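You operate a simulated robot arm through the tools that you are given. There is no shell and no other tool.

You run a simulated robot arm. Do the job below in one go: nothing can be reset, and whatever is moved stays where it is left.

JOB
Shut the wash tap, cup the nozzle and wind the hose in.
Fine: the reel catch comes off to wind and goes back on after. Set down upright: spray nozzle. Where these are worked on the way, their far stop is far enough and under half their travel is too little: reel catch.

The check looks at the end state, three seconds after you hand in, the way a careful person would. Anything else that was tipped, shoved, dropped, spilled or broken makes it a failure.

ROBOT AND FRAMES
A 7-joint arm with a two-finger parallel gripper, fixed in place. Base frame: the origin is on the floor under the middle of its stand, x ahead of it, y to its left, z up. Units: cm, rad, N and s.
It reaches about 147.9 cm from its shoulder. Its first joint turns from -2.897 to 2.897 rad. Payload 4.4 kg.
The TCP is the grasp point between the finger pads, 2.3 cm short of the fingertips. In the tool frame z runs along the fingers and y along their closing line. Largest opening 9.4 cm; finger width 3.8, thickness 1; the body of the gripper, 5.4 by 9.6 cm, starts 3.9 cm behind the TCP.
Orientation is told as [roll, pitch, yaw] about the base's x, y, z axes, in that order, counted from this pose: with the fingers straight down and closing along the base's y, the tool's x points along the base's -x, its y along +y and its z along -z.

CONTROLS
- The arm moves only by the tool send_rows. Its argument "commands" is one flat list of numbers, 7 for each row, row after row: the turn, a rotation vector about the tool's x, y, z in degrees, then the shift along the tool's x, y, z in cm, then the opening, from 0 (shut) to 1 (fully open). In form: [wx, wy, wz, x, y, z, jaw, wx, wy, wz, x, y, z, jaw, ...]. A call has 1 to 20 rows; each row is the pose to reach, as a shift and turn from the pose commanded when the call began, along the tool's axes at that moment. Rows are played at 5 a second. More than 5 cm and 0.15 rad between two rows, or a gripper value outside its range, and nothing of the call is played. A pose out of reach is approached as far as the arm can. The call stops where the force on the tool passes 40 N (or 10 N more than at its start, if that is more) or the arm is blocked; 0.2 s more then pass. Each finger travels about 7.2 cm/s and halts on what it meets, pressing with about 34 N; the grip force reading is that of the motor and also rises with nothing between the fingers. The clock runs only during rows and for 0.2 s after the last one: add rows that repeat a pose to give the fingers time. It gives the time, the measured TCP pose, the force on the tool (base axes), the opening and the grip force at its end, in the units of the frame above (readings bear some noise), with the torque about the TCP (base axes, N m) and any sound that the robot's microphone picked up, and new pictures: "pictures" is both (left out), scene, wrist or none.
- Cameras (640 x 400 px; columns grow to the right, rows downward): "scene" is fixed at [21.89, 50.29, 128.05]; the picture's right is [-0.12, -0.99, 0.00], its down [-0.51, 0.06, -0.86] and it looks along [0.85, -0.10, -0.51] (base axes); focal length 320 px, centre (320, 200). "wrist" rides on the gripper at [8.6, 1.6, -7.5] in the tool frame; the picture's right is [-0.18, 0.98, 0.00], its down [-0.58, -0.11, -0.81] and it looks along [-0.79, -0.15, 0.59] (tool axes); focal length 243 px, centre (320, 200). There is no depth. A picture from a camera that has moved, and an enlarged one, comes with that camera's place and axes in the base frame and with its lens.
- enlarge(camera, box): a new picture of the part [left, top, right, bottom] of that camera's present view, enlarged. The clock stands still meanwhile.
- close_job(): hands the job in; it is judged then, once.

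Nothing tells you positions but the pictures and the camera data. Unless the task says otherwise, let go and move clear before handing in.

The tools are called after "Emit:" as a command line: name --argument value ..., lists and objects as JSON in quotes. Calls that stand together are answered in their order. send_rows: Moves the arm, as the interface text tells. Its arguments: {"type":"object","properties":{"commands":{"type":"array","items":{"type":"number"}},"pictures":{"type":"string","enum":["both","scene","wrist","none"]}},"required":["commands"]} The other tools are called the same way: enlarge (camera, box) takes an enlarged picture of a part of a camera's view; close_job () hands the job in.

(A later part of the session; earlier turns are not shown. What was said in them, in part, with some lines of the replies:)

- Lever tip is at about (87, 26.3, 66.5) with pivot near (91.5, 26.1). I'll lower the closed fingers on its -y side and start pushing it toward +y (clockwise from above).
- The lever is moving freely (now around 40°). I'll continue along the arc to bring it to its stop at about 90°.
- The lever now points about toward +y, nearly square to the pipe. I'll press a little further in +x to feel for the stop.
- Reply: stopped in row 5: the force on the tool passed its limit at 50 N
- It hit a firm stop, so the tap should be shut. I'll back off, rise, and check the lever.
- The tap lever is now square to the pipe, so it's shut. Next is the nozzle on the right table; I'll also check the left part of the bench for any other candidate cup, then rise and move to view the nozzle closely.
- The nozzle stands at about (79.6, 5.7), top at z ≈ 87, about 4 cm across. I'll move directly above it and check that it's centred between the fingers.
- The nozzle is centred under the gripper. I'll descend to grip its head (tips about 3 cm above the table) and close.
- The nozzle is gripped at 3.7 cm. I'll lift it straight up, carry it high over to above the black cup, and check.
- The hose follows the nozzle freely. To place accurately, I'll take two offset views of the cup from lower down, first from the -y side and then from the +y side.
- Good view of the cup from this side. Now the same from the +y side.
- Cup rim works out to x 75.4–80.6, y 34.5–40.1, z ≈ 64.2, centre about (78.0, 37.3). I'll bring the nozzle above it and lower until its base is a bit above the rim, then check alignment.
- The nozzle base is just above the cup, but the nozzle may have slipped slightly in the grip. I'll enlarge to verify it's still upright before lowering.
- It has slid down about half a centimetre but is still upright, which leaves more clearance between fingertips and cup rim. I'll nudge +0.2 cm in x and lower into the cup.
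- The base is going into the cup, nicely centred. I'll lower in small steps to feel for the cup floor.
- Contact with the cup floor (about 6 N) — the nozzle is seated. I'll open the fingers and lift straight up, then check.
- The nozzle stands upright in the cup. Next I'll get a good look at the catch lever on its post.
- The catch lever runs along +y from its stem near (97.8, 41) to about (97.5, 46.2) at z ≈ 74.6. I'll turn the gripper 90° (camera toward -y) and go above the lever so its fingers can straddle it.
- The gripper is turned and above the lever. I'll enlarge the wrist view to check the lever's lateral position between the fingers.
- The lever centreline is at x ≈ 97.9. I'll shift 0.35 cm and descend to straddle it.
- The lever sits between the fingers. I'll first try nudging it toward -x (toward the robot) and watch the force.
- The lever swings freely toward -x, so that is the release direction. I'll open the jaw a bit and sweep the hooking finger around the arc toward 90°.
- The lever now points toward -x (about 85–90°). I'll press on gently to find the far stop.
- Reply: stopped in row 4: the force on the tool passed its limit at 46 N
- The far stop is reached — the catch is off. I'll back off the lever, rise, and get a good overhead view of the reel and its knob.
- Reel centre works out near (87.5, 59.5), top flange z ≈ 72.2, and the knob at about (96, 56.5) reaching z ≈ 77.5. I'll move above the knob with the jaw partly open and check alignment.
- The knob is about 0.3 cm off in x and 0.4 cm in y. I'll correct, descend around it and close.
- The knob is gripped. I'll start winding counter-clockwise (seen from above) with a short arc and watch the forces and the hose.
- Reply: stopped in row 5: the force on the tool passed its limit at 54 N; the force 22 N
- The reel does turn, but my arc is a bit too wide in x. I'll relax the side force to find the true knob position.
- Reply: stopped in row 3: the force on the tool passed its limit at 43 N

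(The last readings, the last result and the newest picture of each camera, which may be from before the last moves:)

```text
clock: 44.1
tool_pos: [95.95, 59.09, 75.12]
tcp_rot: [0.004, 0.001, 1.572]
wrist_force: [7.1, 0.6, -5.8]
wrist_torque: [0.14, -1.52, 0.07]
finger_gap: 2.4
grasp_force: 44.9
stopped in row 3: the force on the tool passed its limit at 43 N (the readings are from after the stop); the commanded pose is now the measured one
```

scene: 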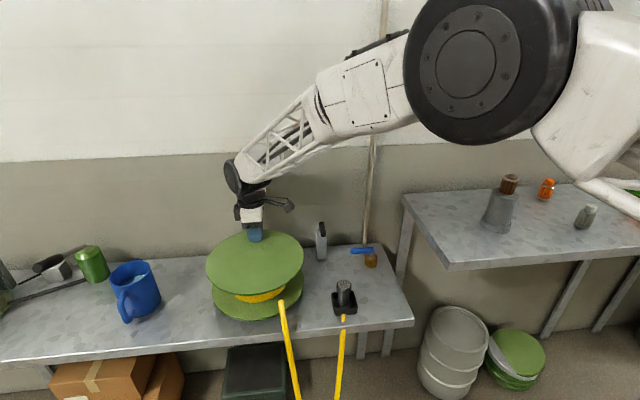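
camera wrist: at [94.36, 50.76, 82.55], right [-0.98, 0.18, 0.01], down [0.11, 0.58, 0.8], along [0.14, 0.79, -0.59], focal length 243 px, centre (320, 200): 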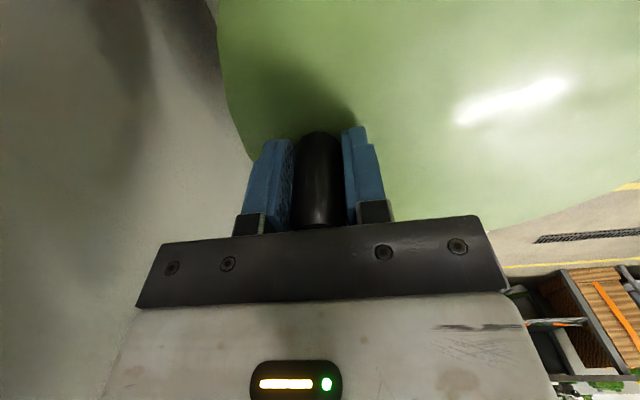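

Firm gripping fights the stiff arm, so instead I'll release and push the knob from behind with closed fingers, going round as a pin. First: open, lift clear, close, shift behind the knob and lower.

Emit:
send_rows --commands '[0, 0, 0, 0, 0, 0, 0.6, 0, 0, 0, 0, 0, 0, 0.6, 0, 0, 0, 0, 0, 0, 0.6, 0, 0, 0, 0, 0, -3.5, 0.6, 0, 0, 0, 0, 0, -6.5, 0.6, 0, 0, 0, 1.5, 0.2, -6.5, 0, 0, 0, 0, 4.2, 0.5, -6.5, 0, 0, 0, 0, 4.2, 0.5, -6.5, 0, 0, 0, 0, 4.2, 0.5, -3, 0, 0, 0, 0, 4.2, 0.5, 0, 0, 0, 0, 0, 4.2, 0.5, 0, 0]' --pictures "both"

Emit:
enlarge --camera "scene" --box '[200, 190, 330, 320]'

Emit:
enlarge --camera "wrist" --box '[220, 100, 420, 260]'

```text
clock: 46.5
tool_pos: [95.5, 54.85, 74.97]
tcp_rot: [0.003, 0.001, 1.572]
wrist_force: [0.0, 0.6, 0.4]
wrist_torque: [-0.04, -0.01, -0.01]
finger_gap: 0.0
grasp_force: 34.2
camera wrist: at [93.78, 46.34, 82.49], right [-0.98, 0.18, 0.0], down [0.11, 0.58, 0.81], along [0.15, 0.79, -0.59], focal length 243 px, centre (320, 200)
```

scene: 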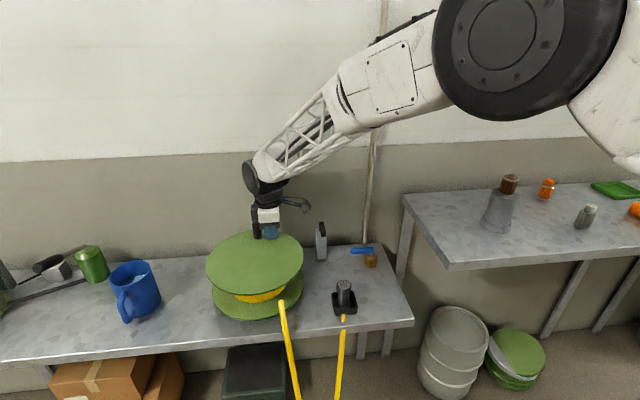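
wrist: 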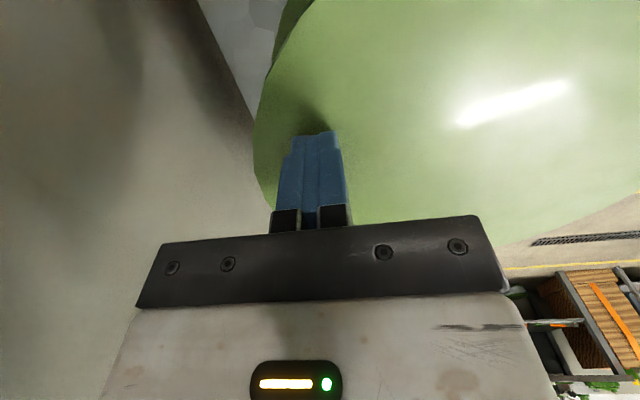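

```text
3.08 times, centred on (265, 255) of scene
camera zoom: at [21.89, 50.29, 128.05], right [-0.12, -0.99, 0.0], down [-0.51, 0.06, -0.86], along [0.85, -0.1, -0.51], focal length 985 px, centre (489, 31)
```

zoom: 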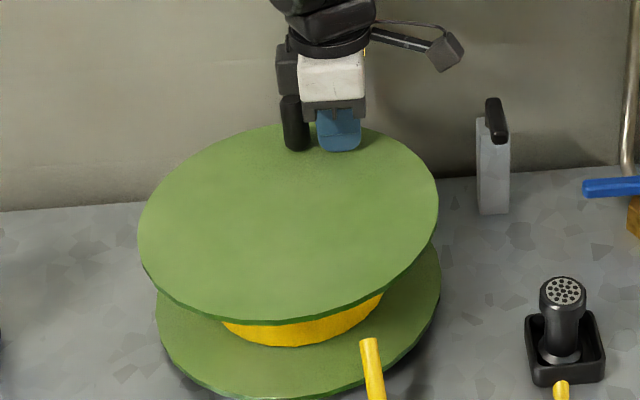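

```text
2.50 times, centred on (320, 180) of wrist
camera zoom: at [93.78, 46.34, 82.49], right [-0.98, 0.18, 0.0], down [0.11, 0.58, 0.81], along [0.15, 0.79, -0.59], focal length 606 px, centre (320, 250)
```

zoom: 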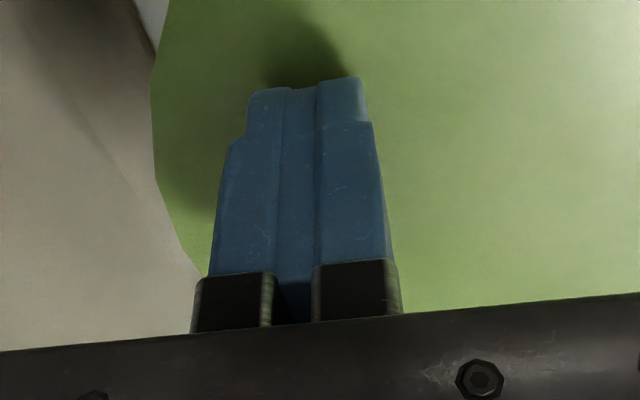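

The closed fingers are just behind the knob. I'll push it counter-clockwise around the reel in 10° steps for about a third of a turn and watch the hose.

Emit:
send_rows --commands '[0, 0, 0, -1.435, -0.549, 0, 0, 0, 0, 0, -2.94, -0.842, 0, 0, 0, 0, 0, -4.474, -0.869, 0, 0, 0, 0, 0, -5.989, -0.629, 0, 0, 0, 0, 0, -7.439, -0.129, 0, 0, 0, 0, 0, -8.781, 0.615, 0, 0, 0, 0, 0, -9.973, 1.58, 0, 0, 0, 0, 0, -10.979, 2.737, 0, 0, 0, 0, 0, -11.769, 4.052, 0, 0, 0, 0, 0, -12.319, 5.485, 0, 0, 0, 0, 0, -12.612, 6.99, 0, 0, 0, 0, 0, -12.639, 8.524, 0, 0]' --pictures "both"

Emit:
enlarge --camera "scene" --box '[180, 190, 360, 340]'

```text
clock: 47.0
tool_pos: [96.03, 55.96, 74.91]
tcp_rot: [0.009, 0.005, 1.57]
wrist_force: [-0.6, -7.3, 1.0]
wrist_torque: [0.2, 0.03, 0.08]
finger_gap: 0.0
grasp_force: 34.4
stopped in row 2: the force on the tool passed its limit at 80 N (the readings are from after the stop); the commanded pose is now the measured one
camera wrist: at [94.41, 47.36, 82.49], right [-0.98, 0.18, 0.01], down [0.12, 0.59, 0.8], along [0.14, 0.79, -0.6], focal length 243 px, centre (320, 200)
```

scene: 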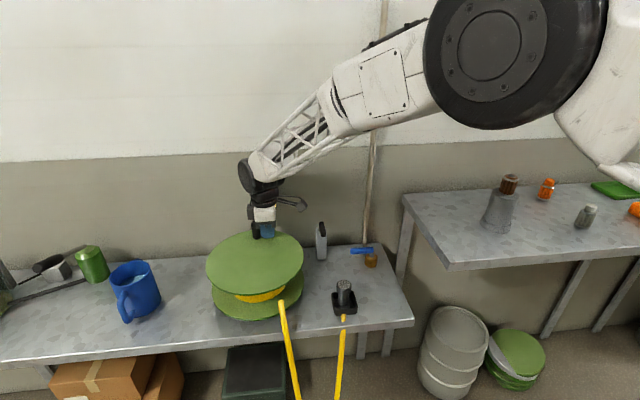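
wrist: 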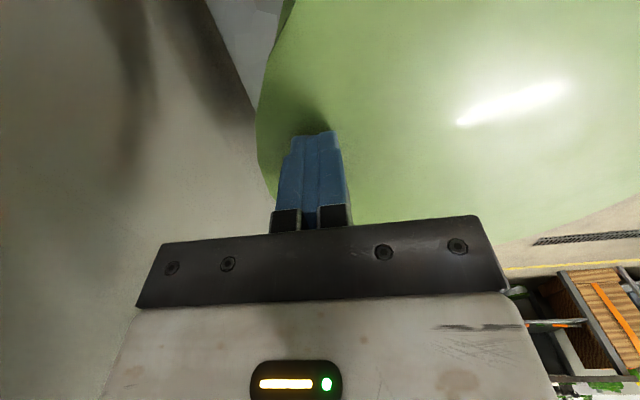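

```text
2.67 times, centred on (270, 265) of scene
camera zoom: at [21.89, 50.29, 128.05], right [-0.12, -0.99, 0.0], down [-0.51, 0.06, -0.86], along [0.85, -0.1, -0.51], focal length 854 px, centre (453, 27)
```

zoom: 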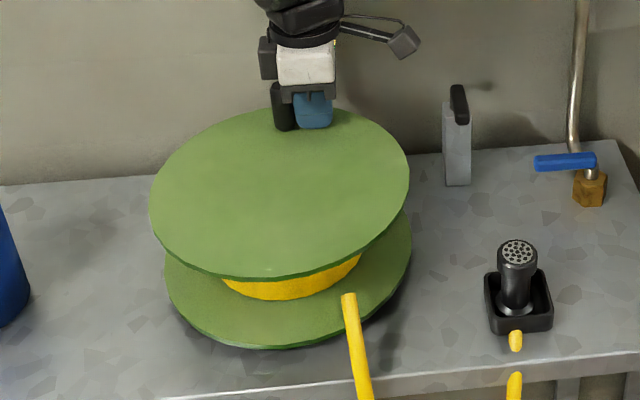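

It stopped right at contact (either impact or a stiff reel). I'll push much more slowly to tell whether the reel yields in this direction.

Emit:
send_rows --commands '[0, 0, 0, -0.1, 0, 0, 0, 0, 0, 0, -0.2, 0, 0, 0, 0, 0, 0, -0.3, 0, 0, 0, 0, 0, 0, -0.4, -0.02, 0, 0, 0, 0, 0, -0.5, -0.04, 0, 0, 0, 0, 0, -0.6, -0.06, 0, 0, 0, 0, 0, -0.7, -0.08, 0, 0, 0, 0, 0, -0.8, -0.1, 0, 0]' --pictures "none"

```text
clock: 47.6
tool_pos: [96.02, 55.99, 74.87]
tcp_rot: [0.011, 0.006, 1.569]
wrist_force: [-6.4, -10.8, 4.6]
wrist_torque: [0.43, -0.16, 0.17]
finger_gap: 0.01
grasp_force: 34.6
stopped in row 2: the force on the tool passed its limit at 46 N (the readings are from after the stop); the commanded pose is now the measured one
```

Counter-clockwise is blocked here after about 20° of travel. I'll lift over the knob to its other side and try clockwise, slowly.

Emit:
send_rows --commands '[0, 0, 0, 0.5, 0, 0, 0, 0, 0, 0, 0.5, 0, -3.5, 0, 0, 0, 0, 0.5, 0, -6.5, 0, 0, 0, 0, -3, 0, -6.5, 0, 0, 0, 0, -6.6, 0.2, -6.5, 0, 0, 0, 0, -6.8, 0.3, -6.5, 0, 0, 0, 0, -6.8, 0.3, -3, 0, 0, 0, 0, -6.8, 0.3, -0.2, 0, 0, 0, 0, -6.8, 0.3, -0.2, 0]' --pictures "both"

Emit:
enlarge --camera "scene" --box '[180, 190, 360, 340]'

Emit:
enlarge --camera "wrist" --box '[220, 100, 420, 260]'

```text
clock: 49.6
tool_pos: [95.94, 62.79, 75.1]
tcp_rot: [0.011, 0.007, 1.57]
wrist_force: [-0.4, 0.7, -0.2]
wrist_torque: [0.0, 0.02, 0.01]
finger_gap: 0.02
grasp_force: 34.2
camera wrist: at [94.23, 54.22, 82.6], right [-0.98, 0.19, 0.01], down [0.12, 0.59, 0.8], along [0.14, 0.79, -0.6], focal length 243 px, centre (320, 200)
```

scene: 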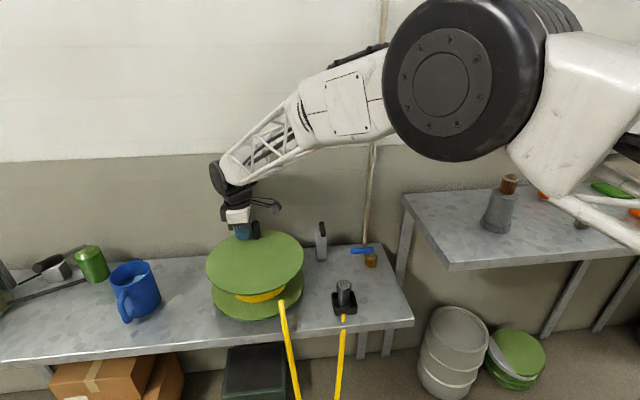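
wrist: 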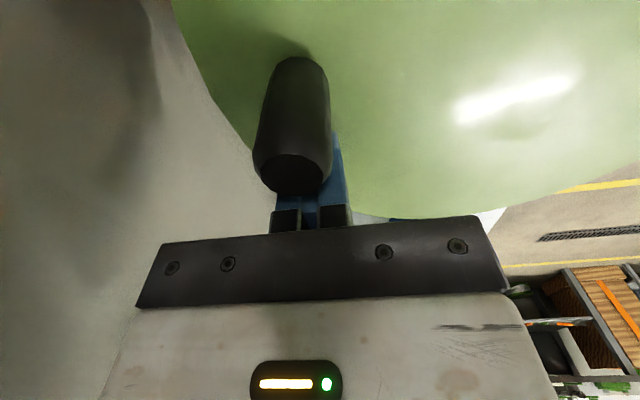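

```text
2.67 times, centred on (270, 265) of scene
camera zoom: at [21.89, 50.29, 128.05], right [-0.12, -0.99, 0.0], down [-0.51, 0.06, -0.86], along [0.85, -0.1, -0.51], focal length 854 px, centre (453, 27)
```

zoom: 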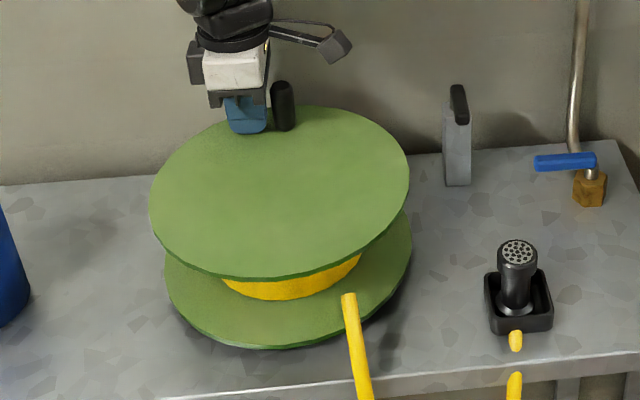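

```text
2.50 times, centred on (320, 180) of wrist
camera zoom: at [94.23, 54.22, 82.6], right [-0.98, 0.19, 0.01], down [0.12, 0.59, 0.8], along [0.14, 0.79, -0.6], focal length 606 px, centre (320, 250)
```

zoom: 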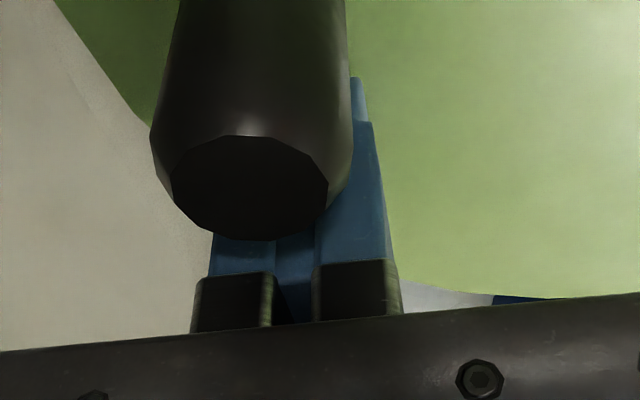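

The pin is now on the knob's +y side. Pushing it slowly toward -y (clockwise).

Emit:
send_rows --commands '[0, 0, 0, 0.2, 0, 0, 0, 0, 0, 0, 0.4, 0, 0, 0, 0, 0, 0, 0.5, 0, 0, 0, 0, 0, 0, 0.6, 0, 0, 0, 0, 0, 0, 0.75, 0, 0, 0, 0, 0, 0, 0.9, 0, 0, 0, 0, 0, 0, 1.1, 0, 0, 0, 0, 0, 0, 1.3, 0, 0, 0, 0, 0, 0, 1.6, 0, 0, 0, 0, 0, 0, 1.9, 0, 0, 0]' --pictures "none"

```text
clock: 51.8
tool_pos: [95.72, 60.93, 75.21]
tcp_rot: [0.009, 0.005, 1.571]
wrist_force: [0.6, 0.5, -0.2]
wrist_torque: [-0.01, 0.03, 0.04]
finger_gap: 0.0
grasp_force: 33.8
```

It yields easily clockwise. I'll keep going slowly past its original position and see whether it continues.

Emit:
send_rows --commands '[0, 0, 0, 0.905, -0.41, 0, 0, 0, 0, 0, 1.82, -0.495, 0, 0, 0, 0, 0, 2.745, -0.48, 0, 0, 0, 0, 0, 3.66, -0.366, 0, 0, 0, 0, 0, 4.556, -0.16, 0, 0, 0, 0, 0, 5.43, 0.14, 0, 0, 0, 0, 0, 6.26, 0.53, 0, 0, 0, 0, 0, 7.05, 1.0, 0, 0, 0, 0, 0, 7.79, 1.56, 0, 0]' --pictures "both"

Emit:
enlarge --camera "scene" --box '[180, 190, 360, 340]'

```text
clock: 53.8
tool_pos: [94.12, 53.05, 75.39]
tcp_rot: [0.009, 0.008, 1.568]
wrist_force: [1.5, 0.1, 0.7]
wrist_torque: [-0.03, 0.01, 0.03]
finger_gap: 0.0
grasp_force: 34.3
camera wrist: at [92.49, 44.51, 82.85], right [-0.98, 0.19, 0.01], down [0.12, 0.59, 0.8], along [0.14, 0.79, -0.6], focal length 243 px, centre (320, 200)
```

scene: 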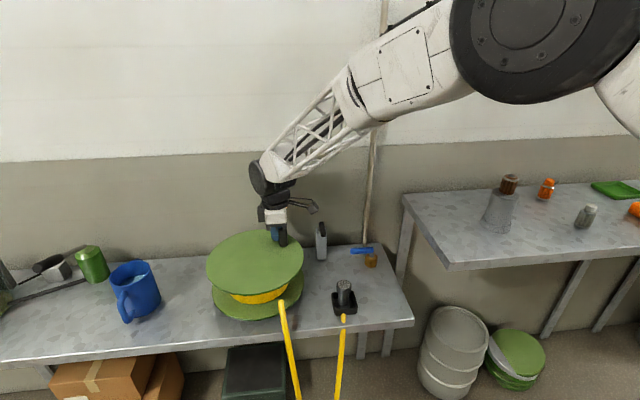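
wrist: 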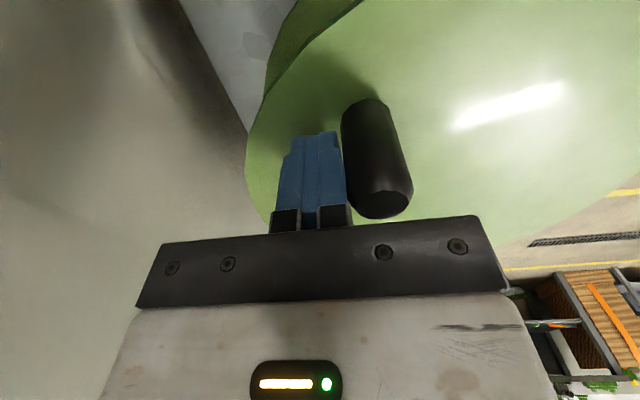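

```text
2.67 times, centred on (270, 265) of scene
camera zoom: at [21.89, 50.29, 128.05], right [-0.12, -0.99, 0.0], down [-0.51, 0.06, -0.86], along [0.85, -0.1, -0.51], focal length 854 px, centre (453, 27)
```

zoom: 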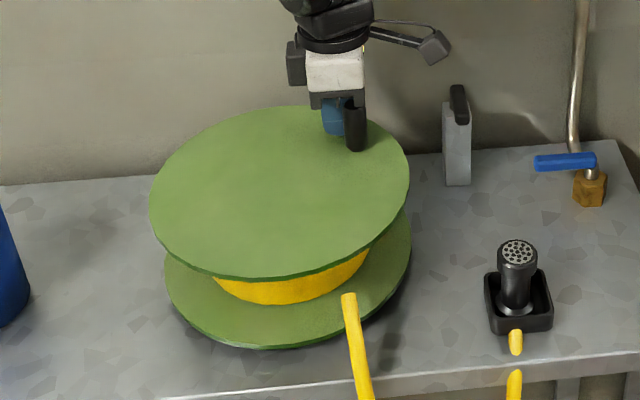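

Clockwise winding works and the yellow coil is growing, so this is the winding-in direction. I'll carry on around the circle, pushing the knob clockwise.

Emit:
send_rows --commands '[0, 0, 0, 0.453, 0.41, -0.1, 0, 0, 0, 0, 1.081, 1.083, -0.1, 0, 0, 0, 0, 1.802, 2.077, -0.1, 0, 0, 0, 0, 2.44, 3.302, -0.1, 0, 0, 0, 0, 2.879, 4.611, -0.1, 0, 0, 0, 0, 3.107, 5.973, -0.1, 0, 0, 0, 0, 3.119, 7.354, -0.1, 0, 0, 0, 0, 2.915, 8.72, -0.1, 0, 0, 0, 0, 2.499, 10.036, -0.1, 0, 0, 0, 0, 1.883, 11.272, -0.1, 0, 0, 0, 0, 1.081, 12.397, -0.1, 0, 0, 0, 0, 0.114, 13.381, -0.1, 0, 0, 0, 0, -0.997, 14.202, -0.1, 0, 0, 0, 0, -2.222, 14.84, -0.1, 0, 0, 0, 0, -3.531, 15.279, -0.1, 0, 0, 0, 0, -4.893, 15.507, -0.1, 0, 0, 0, 0, -6.274, 15.519, -0.1, 0, 0, 0, 0, -7.64, 15.315, -0.1, 0, 0, 0, 0, -8.956, 14.899, -0.1, 0, 0, 0, 0, -10.192, 14.283, -0.1, 0]' --pictures "both"

Emit:
enlarge --camera "scene" --box '[180, 190, 360, 340]'

```text
clock: 58.0
tool_pos: [80.09, 63.27, 75.46]
tcp_rot: [0.012, 0.005, 1.57]
wrist_force: [0.1, -0.6, 0.6]
wrist_torque: [0.0, -0.02, -0.01]
finger_gap: 0.01
grasp_force: 34.1
camera wrist: at [78.34, 54.76, 82.96], right [-0.98, 0.19, 0.01], down [0.12, 0.59, 0.8], along [0.14, 0.79, -0.6], focal length 243 px, centre (320, 200)
```

scene: 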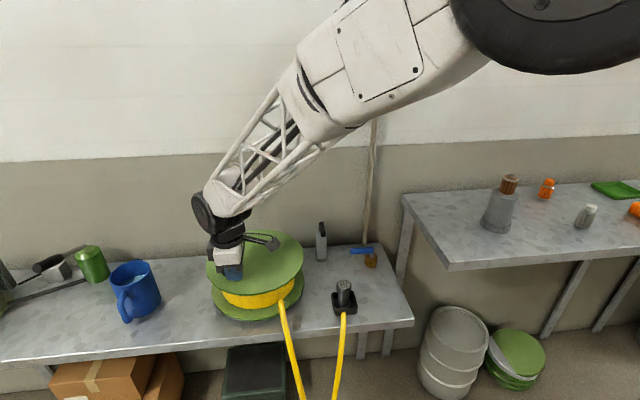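
wrist: 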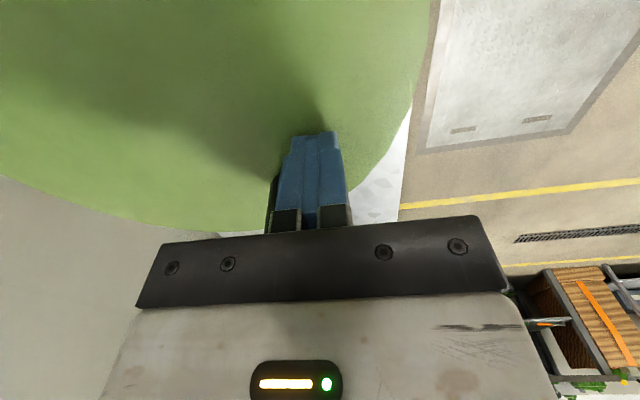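

```text
2.67 times, centred on (270, 265) of scene
camera zoom: at [21.89, 50.29, 128.05], right [-0.12, -0.99, 0.0], down [-0.51, 0.06, -0.86], along [0.85, -0.1, -0.51], focal length 854 px, centre (453, 27)
```

zoom: 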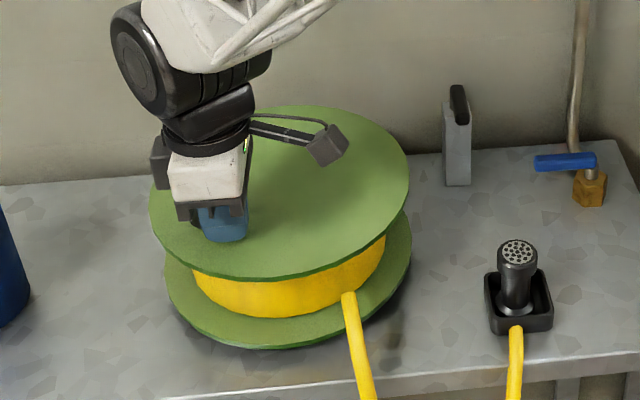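

The coil is filling and the nozzle stays put. Continuing clockwise for the next half turn.

Emit:
send_rows --commands '[0, 0, 0, -0.389, -0.248, 0, 0, 0, 0, 0, -1.006, -0.704, 0, 0, 0, 0, 0, -1.798, -1.43, 0, 0, 0, 0, 0, -2.677, -2.495, 0, 0, 0, 0, 0, -3.377, -3.685, 0, 0, 0, 0, 0, -3.883, -4.97, 0, 0, 0, 0, 0, -4.183, -6.318, 0, 0, 0, 0, 0, -4.266, -7.697, 0, 0, 0, 0, 0, -4.134, -9.071, 0, 0, 0, 0, 0, -3.788, -10.408, 0, 0, 0, 0, 0, -3.238, -11.675, 0, 0, 0, 0, 0, -2.496, -12.839, 0, 0, 0, 0, 0, -1.581, -13.873, 0, 0, 0, 0, 0, -0.516, -14.752, 0, 0, 0, 0, 0, 0.674, -15.452, 0, 0, 0, 0, 0, 1.959, -15.958, 0, 0, 0, 0, 0, 3.307, -16.258, 0, 0, 0, 0, 0, 4.686, -16.341, 0, 0, 0, 0, 0, 6.06, -16.209, 0, 0, 0, 0, 0, 7.397, -15.863, 0, 0]' --pictures "both"

Emit:
enlarge --camera "scene" --box '[180, 190, 360, 340]'

```text
clock: 62.2
tool_pos: [95.78, 55.73, 75.16]
tcp_rot: [0.01, 0.008, 1.569]
wrist_force: [0.8, 0.2, -0.1]
wrist_torque: [0.01, 0.0, 0.01]
finger_gap: 0.0
grasp_force: 34.3
camera wrist: at [94.16, 47.26, 82.62], right [-0.98, 0.19, 0.01], down [0.12, 0.59, 0.8], along [0.14, 0.79, -0.6], focal length 243 px, centre (320, 200)
```

scene: 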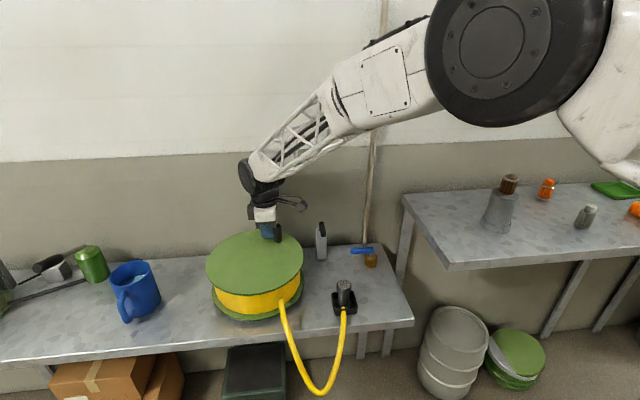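
wrist: 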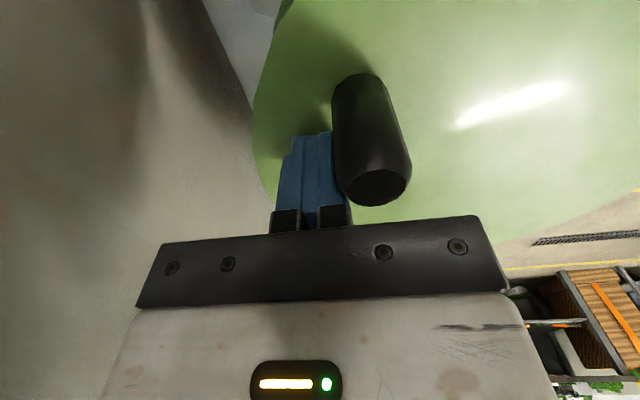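

```text
2.67 times, centred on (270, 265) of scene
camera zoom: at [21.89, 50.29, 128.05], right [-0.12, -0.99, 0.0], down [-0.51, 0.06, -0.86], along [0.85, -0.1, -0.51], focal length 854 px, centre (453, 27)
```

zoom: 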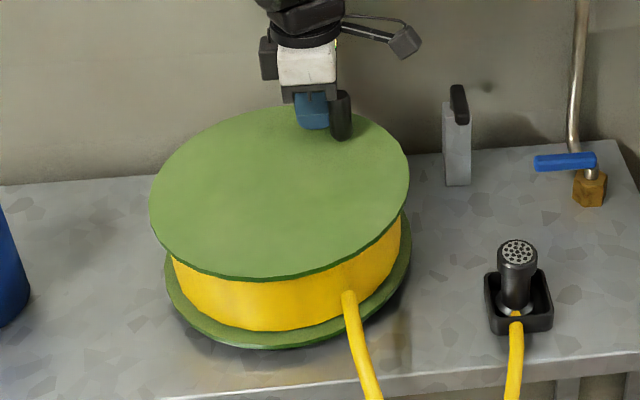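

About one turn done: the hose loop is clearly shorter and the coil bigger. I'll continue for another half turn.

Emit:
send_rows --commands '[0, 0, 0, 0.432, 0.161, -0.1, 0, 0, 0, 0, 1.266, 0.55, -0.1, 0, 0, 0, 0, 2.308, 1.201, -0.1, 0, 0, 0, 0, 3.358, 2.097, -0.1, 0, 0, 0, 0, 4.254, 3.147, -0.1, 0, 0, 0, 0, 4.976, 4.325, -0.1, 0, 0, 0, 0, 5.505, 5.601, -0.1, 0, 0, 0, 0, 5.827, 6.943, -0.1, 0, 0, 0, 0, 5.935, 8.32, -0.1, 0, 0, 0, 0, 5.827, 9.697, -0.1, 0, 0, 0, 0, 5.505, 11.039, -0.1, 0, 0, 0, 0, 4.976, 12.315, -0.1, 0, 0, 0, 0, 4.254, 13.493, -0.1, 0, 0, 0, 0, 3.358, 14.543, -0.1, 0, 0, 0, 0, 2.308, 15.439, -0.1, 0, 0, 0, 0, 1.13, 16.161, -0.1, 0, 0, 0, 0, -0.145, 16.69, -0.1, 0, 0, 0, 0, -1.489, 17.012, -0.1, 0, 0, 0, 0, -2.865, 17.12, -0.1, 0, 0, 0, 0, -4.241, 17.012, -0.1, 0]' --pictures "both"

Emit:
enlarge --camera "scene" --box '[180, 190, 360, 340]'

```text
clock: 63.9
tool_pos: [89.91, 50.07, 75.7]
tcp_rot: [0.001, 0.004, 1.567]
wrist_force: [16.1, 0.3, -5.7]
wrist_torque: [0.0, -0.11, -0.08]
finger_gap: 0.0
grasp_force: 33.9
stopped in row 8: the force on the tool passed its limit at 79 N (the readings are from after the stop); the commanded pose is now the measured one
camera wrist: at [88.26, 41.6, 83.15], right [-0.98, 0.19, 0.0], down [0.11, 0.58, 0.8], along [0.15, 0.79, -0.59], focal length 243 px, centre (320, 200)
```

scene: 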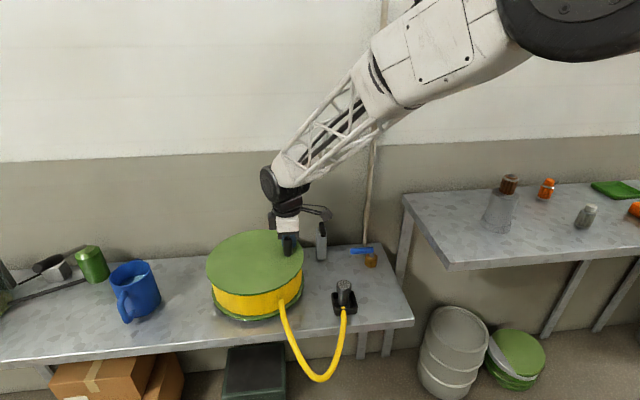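
wrist: 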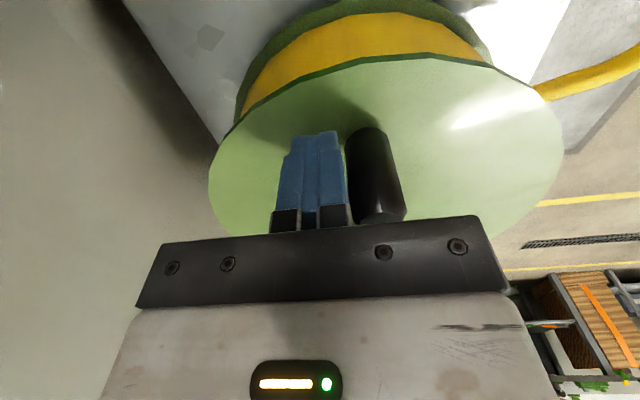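

```text
2.67 times, centred on (270, 265) of scene
camera zoom: at [21.89, 50.29, 128.05], right [-0.12, -0.99, 0.0], down [-0.51, 0.06, -0.86], along [0.85, -0.1, -0.51], focal length 854 px, centre (453, 27)
```

zoom: 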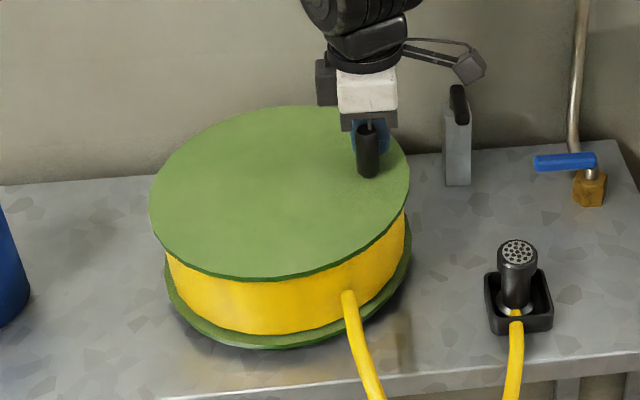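

It stopped with a firm load; likely the fully-wound stop. I'll push slowly once more to confirm it is a hard stop.

Emit:
send_rows --commands '[0, 0, 0, 0.0, 0.1, 0, 0, 0, 0, 0, 0.0, 0.2, 0, 0, 0, 0, 0, 0.0, 0.3, 0, 0, 0, 0, 0, 0.0, 0.4, 0, 0, 0, 0, 0, 0.0, 0.5, 0, 0, 0, 0, 0, 0.0, 0.6, 0, 0, 0, 0, 0, 0.0, 0.7, 0, 0]' --pictures "none"

```text
clock: 64.3
tool_pos: [90.02, 50.17, 75.66]
tcp_rot: [0.0, 0.002, 1.57]
wrist_force: [16.5, 3.0, -8.4]
wrist_torque: [-0.04, -0.12, -0.07]
finger_gap: 0.01
grasp_force: 33.9
stopped in row 2: the force on the tool passed its limit at 45 N (the readings are from after the stop); the commanded pose is now the measured one
```

Confirmed: a hard stop, so the hose is fully wound. I'll back off the knob gently, lift clear and check the reel stays put.

Emit:
send_rows --commands '[0, 0, 0, 0, -0.4, 0, 0, 0, 0, 0, 0, -1.0, 0, 0, 0, 0, 0, 0, -1.0, -3.5, 0, 0, 0, 0, 0, -1.0, -7.5, 0, 0, 0, 0, 2, -1.0, -11, 0.3, 0, 0, 0, 4, -1.0, -14, 0.4, 0, 0, 0, 6, -1.0, -17, 0.4, 0, 0, 0, 6, -1.0, -17, 0.4]' --pictures "both"

Emit:
enlarge --camera "scene" --box '[180, 190, 380, 390]'

Emit:
enlarge --camera "wrist" --box '[180, 0, 460, 220]'

```text
clock: 66.1
tool_pos: [90.95, 44.02, 92.68]
tcp_rot: [0.002, 0.002, 1.572]
wrist_force: [-0.1, 0.1, -1.0]
wrist_torque: [0.0, -0.01, -0.01]
finger_gap: 3.73
grasp_force: 0.2
camera wrist: at [89.26, 35.42, 100.16], right [-0.98, 0.19, 0.0], down [0.11, 0.58, 0.8], along [0.15, 0.79, -0.59], focal length 243 px, centre (320, 200)
```

scene: 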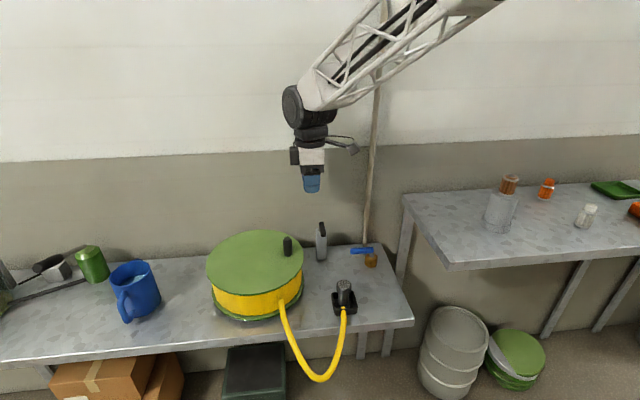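
wrist: 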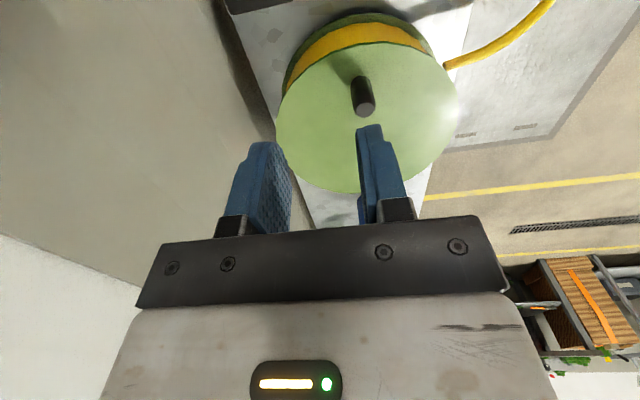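

```text
2.00 times, centred on (280, 290) of scene
camera zoom: at [21.89, 50.29, 128.05], right [-0.12, -0.99, 0.0], down [-0.51, 0.06, -0.86], along [0.85, -0.1, -0.51], focal length 640 px, centre (400, 20)
```

zoom: 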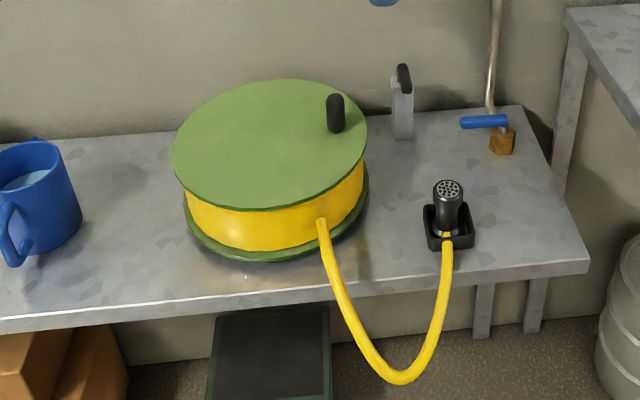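

```text
1.82 times, centred on (320, 110) of wrist
camera zoom: at [89.26, 35.42, 100.16], right [-0.98, 0.19, 0.0], down [0.11, 0.58, 0.8], along [0.15, 0.79, -0.59], focal length 441 px, centre (320, 364)
```

zoom: 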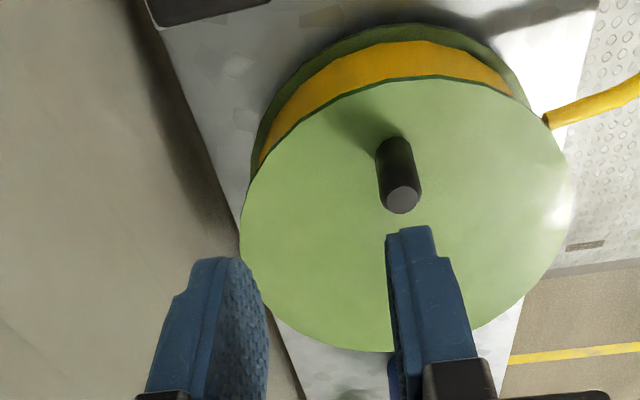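

The reel holds at its stop and the hose is wound in. Now I'll put the catch back on: go to the -y side of the lever with closed fingers, high first, and check.

Emit:
send_rows --commands '[0, 0, 0, 2.4, -0.85, 2.5, 0.2, 0, 0, 0, 4.8, -1.7, 5, 0, 0, 0, 0, 7.0, -2.5, 7.5, 0, 0, 0, 0, 7.4, -2.55, 9, 0, 0, 0, 0, 7.4, -2.55, 9, 0]' --pictures "both"

Emit:
enlarge --camera "wrist" --box '[200, 40, 400, 200]'

Emit:
enlarge --camera "scene" --box '[270, 180, 390, 290]'

```text
clock: 67.3
tool_pos: [93.48, 36.54, 83.67]
tcp_rot: [0.001, 0.002, 1.569]
wrist_force: [-0.4, -0.9, -0.1]
wrist_torque: [-0.01, 0.02, 0.02]
finger_gap: 0.0
grasp_force: 34.4
camera wrist: at [91.71, 28.0, 91.23], right [-0.98, 0.19, 0.0], down [0.11, 0.58, 0.8], along [0.15, 0.79, -0.59], focal length 243 px, centre (320, 200)
```

scene: 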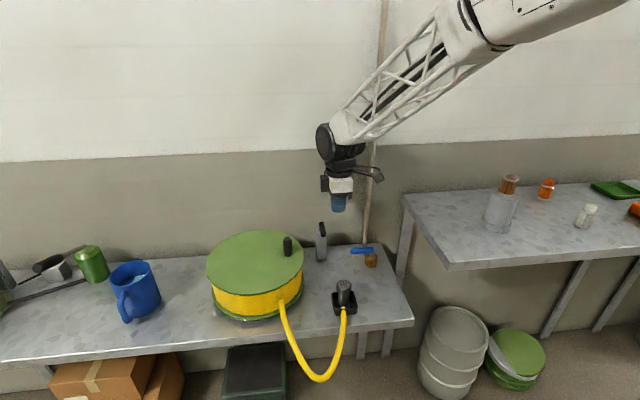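
wrist: 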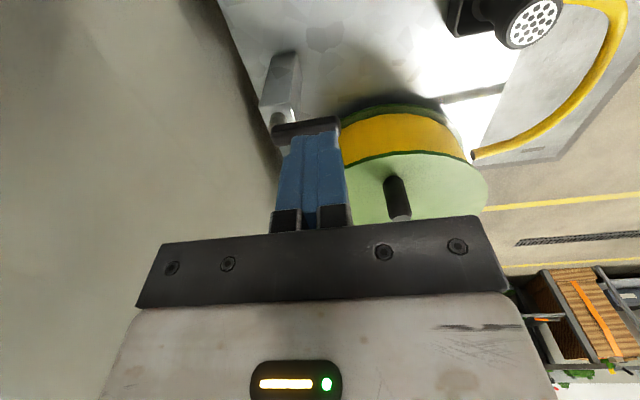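

```text
2.50 times, centred on (300, 120) of wrist
camera zoom: at [91.71, 28.0, 91.23], right [-0.98, 0.19, 0.0], down [0.11, 0.58, 0.8], along [0.15, 0.79, -0.59], focal length 606 px, centre (370, 400)
```

zoom: 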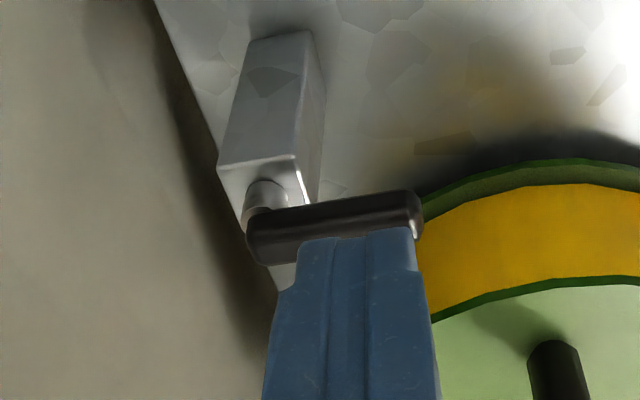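

```text
3.64 times, centred on (330, 235) of scene
camera zoom: at [21.89, 50.29, 128.05], right [-0.12, -0.99, 0.0], down [-0.51, 0.06, -0.86], along [0.85, -0.1, -0.51], focal length 1164 px, centre (284, 73)
```

zoom: 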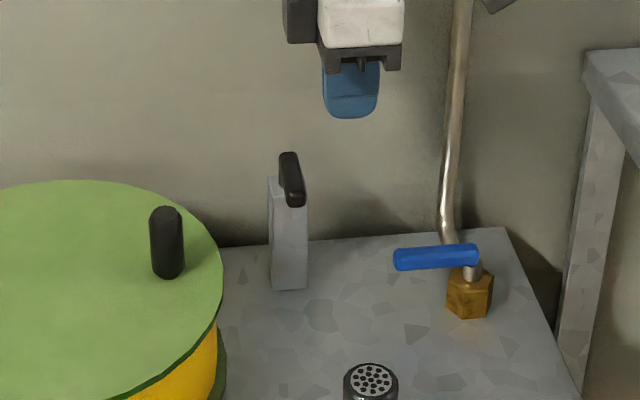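

The lever runs along x at y ≈ 40.5. I'll descend beside it and sweep it back around toward +y, slowing near the end.

Emit:
send_rows --commands '[0, 0, 0, 0, 0, 3, 0, 0, 0, 0, 0, 0, 6, 0, 0, 0, 0, 0, 0, 7.9, 0, 0, 0, 0, -0.86, 0.03, 7.9, 0, 0, 0, 0, -1.44, 0.03, 7.9, 0, 0, 0, 0, -2.06, 0.08, 7.9, 0, 0, 0, 0, -2.66, 0.08, 7.9, 0, 0, 0, 0, -3.26, -0.07, 7.9, 0, 0, 0, 0, -3.79, -0.3, 7.9, 0, 0, 0, 0, -4.46, -0.57, 7.9, 0, 0, 0, 0, -5.09, -0.85, 7.9, 0, 0, 0, 0, -5.56, -1.22, 7.9, 0, 0, 0, 0, -6.03, -1.59, 7.9, 0]' --pictures "both"

Emit:
enlarge --camera "scene" --box '[270, 180, 390, 290]'

```text
clock: 70.1
tool_pos: [94.88, 42.76, 75.63]
tcp_rot: [0.004, 0.003, 1.569]
wrist_force: [-1.2, -0.8, -1.1]
wrist_torque: [-0.03, 0.0, 0.0]
finger_gap: 0.0
grasp_force: 34.3
camera wrist: at [93.26, 34.22, 83.14], right [-0.98, 0.19, 0.0], down [0.11, 0.58, 0.8], along [0.15, 0.79, -0.59], focal length 243 px, centre (320, 200)
```

scene: 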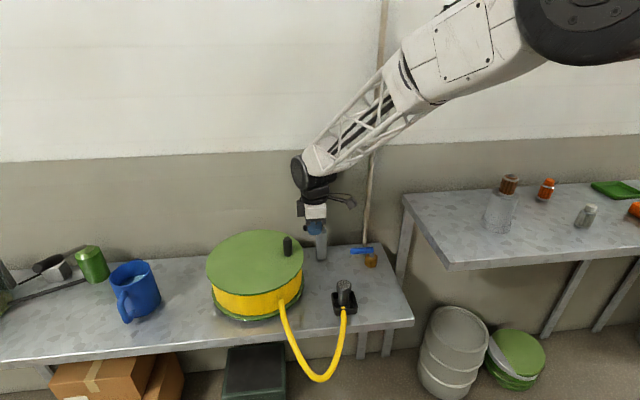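
wrist: 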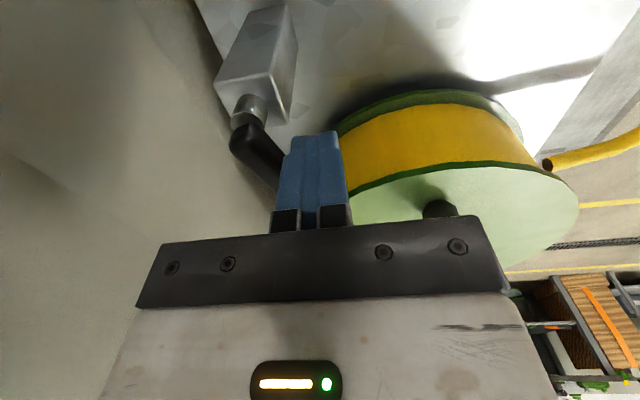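

```text
3.64 times, centred on (330, 235) of scene
camera zoom: at [21.89, 50.29, 128.05], right [-0.12, -0.99, 0.0], down [-0.51, 0.06, -0.86], along [0.85, -0.1, -0.51], focal length 1164 px, centre (284, 73)
```

zoom: 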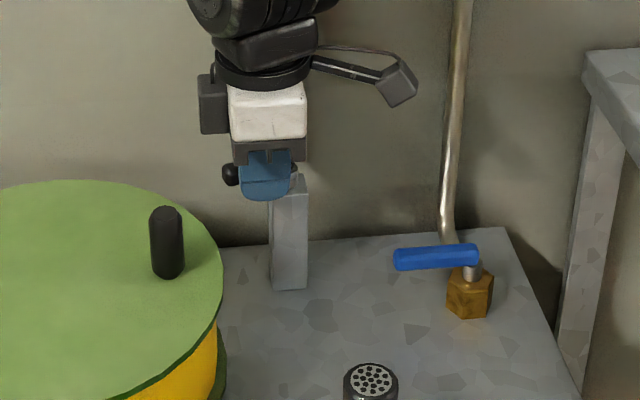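

Nearly there; I'll push the last part slowly until the "on" stop is felt.

Emit:
send_rows --commands '[0, 0, 0, -0.3, -0.4, 0, 0, 0, 0, 0, -0.6, -0.8, 0, 0, 0, 0, 0, -0.8, -1.1, 0, 0, 0, 0, 0, -0.9, -1.35, 0, 0, 0, 0, 0, -0.9, -1.5, 0, 0, 0, 0, 0, -0.9, -1.65, 0, 0, 0, 0, 0, -0.9, -1.8, 0, 0, 0, 0, 0, -0.9, -1.95, 0, 0, 0, 0, 0, -0.9, -2.1, 0, 0, 0, 0, 0, -0.9, -2.25, 0, 0, 0, 0, 0, -0.9, -2.4, 0, 0]' --pictures "both"

Emit:
enlarge --camera "scene" --box '[270, 180, 390, 290]'

```text
clock: 71.4
tool_pos: [96.27, 43.54, 75.84]
tcp_rot: [0.006, 0.005, 1.569]
wrist_force: [-16.3, -2.7, 9.8]
wrist_torque: [-0.15, 0.0, -0.33]
finger_gap: 0.01
grasp_force: 33.6
stopped in row 6: the force on the tool passed its limit at 48 N (the readings are from after the stop); the commanded pose is now the measured one
camera wrist: at [94.63, 35.08, 83.25], right [-0.98, 0.19, 0.0], down [0.11, 0.58, 0.8], along [0.15, 0.79, -0.6], focal length 243 px, centre (320, 200)
```

scene: 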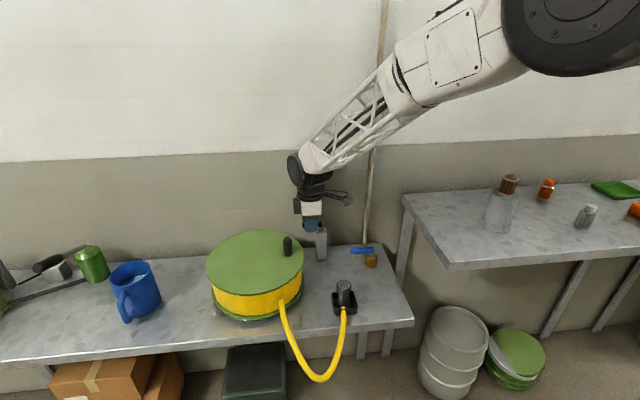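
wrist: 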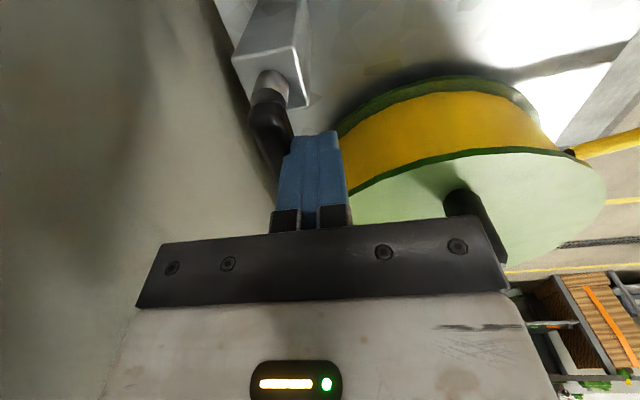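

```text
3.64 times, centred on (330, 235) of scene
camera zoom: at [21.89, 50.29, 128.05], right [-0.12, -0.99, 0.0], down [-0.51, 0.06, -0.86], along [0.85, -0.1, -0.51], focal length 1164 px, centre (284, 73)
```

zoom: 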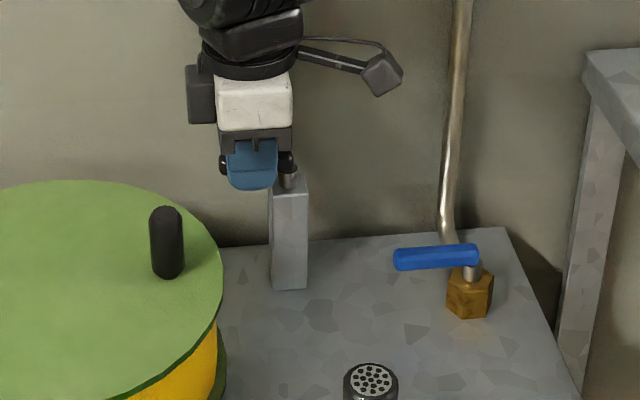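

The catch hit its stop. I'll back away, rise and compare the lever's orientation with how it was at the start.

Emit:
send_rows --commands '[0, 0, 0, 0, 0.8, 0, 0, 0, 0, 0, 0, 1.8, 0, 0, 0, 0, 0, 0, 1.8, -4, 0, 0, 0, 0, 0, 1.5, -8, 0, 0, 0, 0, -0.5, 0, -8.85, 0.2, 0, 0, 0, -1.0, -1.2, -8.85, 0.4, 0, 0, 0, -1.0, -1.2, -8.85, 0.4]' --pictures "both"

Emit:
enlarge --camera "wrist" --box '[240, 0, 400, 130]'

Emit:
enlarge --camera "scene" --box '[260, 160, 380, 270]'

```text
clock: 73.0
tool_pos: [97.75, 44.84, 84.49]
tcp_rot: [0.005, 0.004, 1.568]
wrist_force: [-1.1, -0.5, -0.6]
wrist_torque: [0.02, 0.0, -0.01]
finger_gap: 3.76
grasp_force: 0.1
camera wrist: at [96.03, 36.17, 92.02], right [-0.98, 0.19, 0.0], down [0.11, 0.58, 0.8], along [0.15, 0.79, -0.6], focal length 243 px, centre (320, 200)
```

scene: 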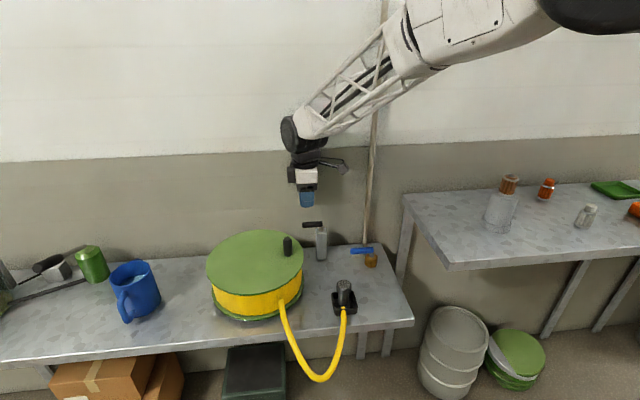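
wrist: 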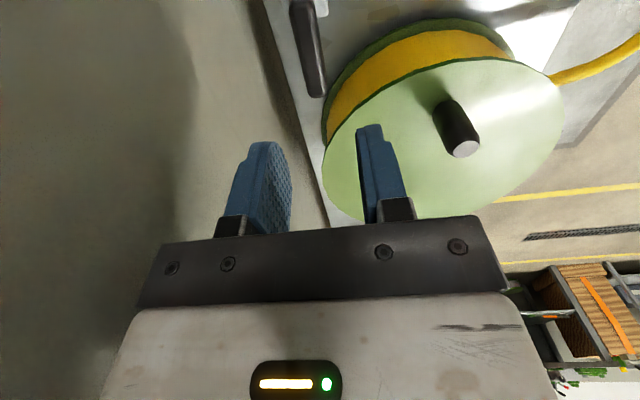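

```text
3.08 times, centred on (320, 65) of wrist
camera zoom: at [96.03, 36.17, 92.02], right [-0.98, 0.19, 0.0], down [0.11, 0.58, 0.8], along [0.15, 0.79, -0.6], focal length 746 px, centre (320, 615)
```

zoom: 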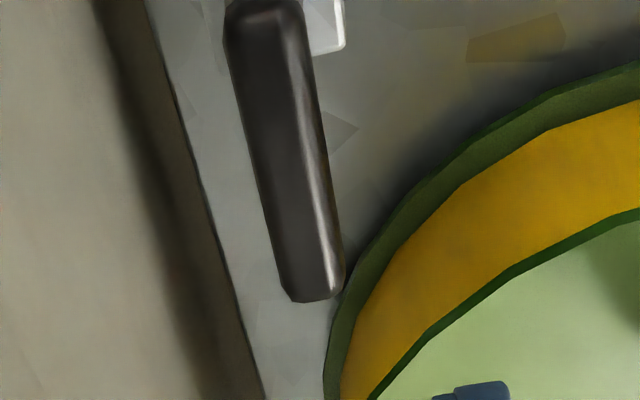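

```text
3.64 times, centred on (320, 215) of scene
camera zoom: at [21.89, 50.29, 128.05], right [-0.12, -0.99, 0.0], down [-0.51, 0.06, -0.86], along [0.85, -0.1, -0.51], focal length 1164 px, centre (320, 146)
```

zoom: 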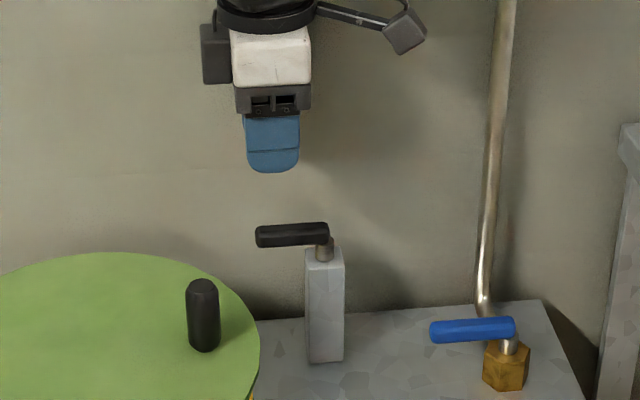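

The catch is back exactly as at the start, the tap lever is square, and the hose is wound in. I'll move the arm up and away, then do a final check of everything.

Emit:
send_rows --commands '[0, 0, 0, 0, 0, -4.5, 0.4, 0, 0, 0, 0, 0, -9, 0.4, 0, 0, 0, 0, 2, -13, 0.4, 0, 0, 0, 0, 6, -15, 0.4, 0, 0, 0, 2, 10, -16, 0.4, 0, 0, 0, 4, 14, -17, 0.4, 0, 0, 0, 6, 18, -18, 0.4, 0, 0, 0, 8, 22, -18, 0.4, 0, 0, 0, 10, 26, -18, 0.4, 0, 0, 0, 10, 26, -18, 0.4]' --pictures "both"

Emit:
enlarge --camera "scene" --box '[190, 210, 410, 390]'

Emit:
enlarge --camera "scene" --box '[310, 230, 400, 330]'

```text
clock: 75.2
tool_pos: [71.73, 34.89, 102.67]
tcp_rot: [0.005, 0.004, 1.57]
wrist_force: [0.3, 0.5, -0.1]
wrist_torque: [0.04, 0.02, -0.02]
finger_gap: 3.79
grasp_force: 0.0
camera wrist: at [70.07, 26.46, 110.23], right [-0.98, 0.19, 0.0], down [0.11, 0.58, 0.8], along [0.15, 0.79, -0.6], focal length 243 px, centre (320, 200)
```

scene: 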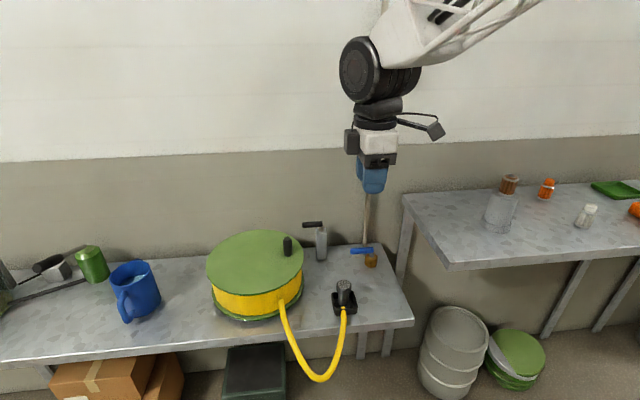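
wrist: 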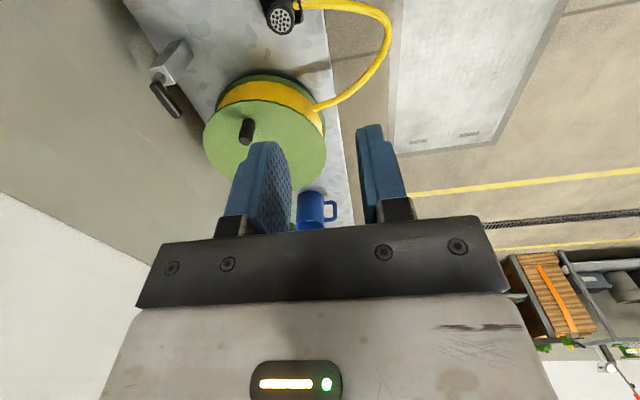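

```text
2.22 times, centred on (300, 300) of scene
camera zoom: at [21.89, 50.29, 128.05], right [-0.12, -0.99, 0.0], down [-0.51, 0.06, -0.86], along [0.85, -0.1, -0.51], focal length 711 px, centre (364, -22)
```

zoom: 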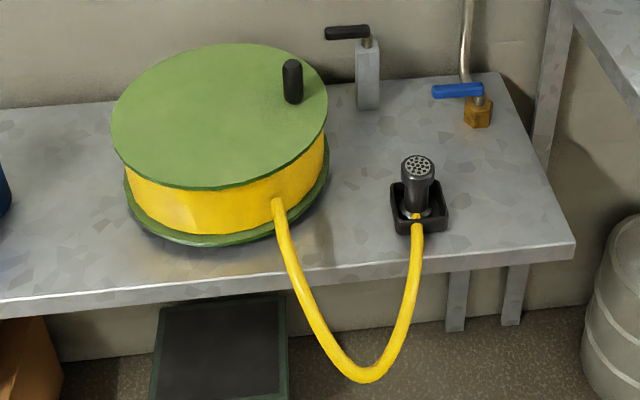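

```text
4.00 times, centred on (355, 280) of scene
camera zoom: at [21.89, 50.29, 128.05], right [-0.12, -0.99, 0.0], down [-0.51, 0.06, -0.86], along [0.85, -0.1, -0.51], focal length 1280 px, centre (180, -120)
```

zoom: 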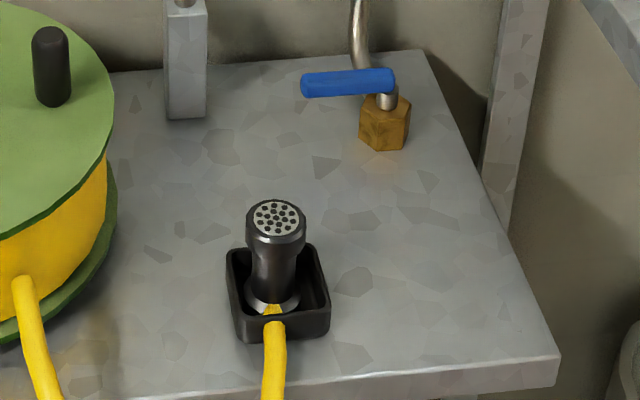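

In the final view the tap lever is square to its pipe, and the nozzle stands upright in its cup. The hose is wound to the reel's stop, the catch is back on, nothing else has moved, and the arm is clear. I'm handing in.

Emit:
close_job

```text
The job is handed in.
```

I've handed the job in, and the last pictures show every part done. The check's result hasn't come back to me.

- **Wash tap:** shut. I turned the blue lever a quarter turn to its stop, so it now sits square to the pipe.
- **Spray nozzle:** standing upright in the black square cup. It slid about half a centimetre in the grip on the way over but stayed straight.
- **Hose:** wound in clockwise (seen from above), a little over one turn, until the reel hit a hard stop. A short loop of hose still hangs between the reel and the cup.
- **Reel catch:** taken off to its far stop before winding and put back on to its stop afterwards. It sits where it was at the start.

I first tried winding the reel the other way. It turned about 20° and stopped, so I reversed it. I saw nothing else tipped or moved, and the arm is clear of the benches.
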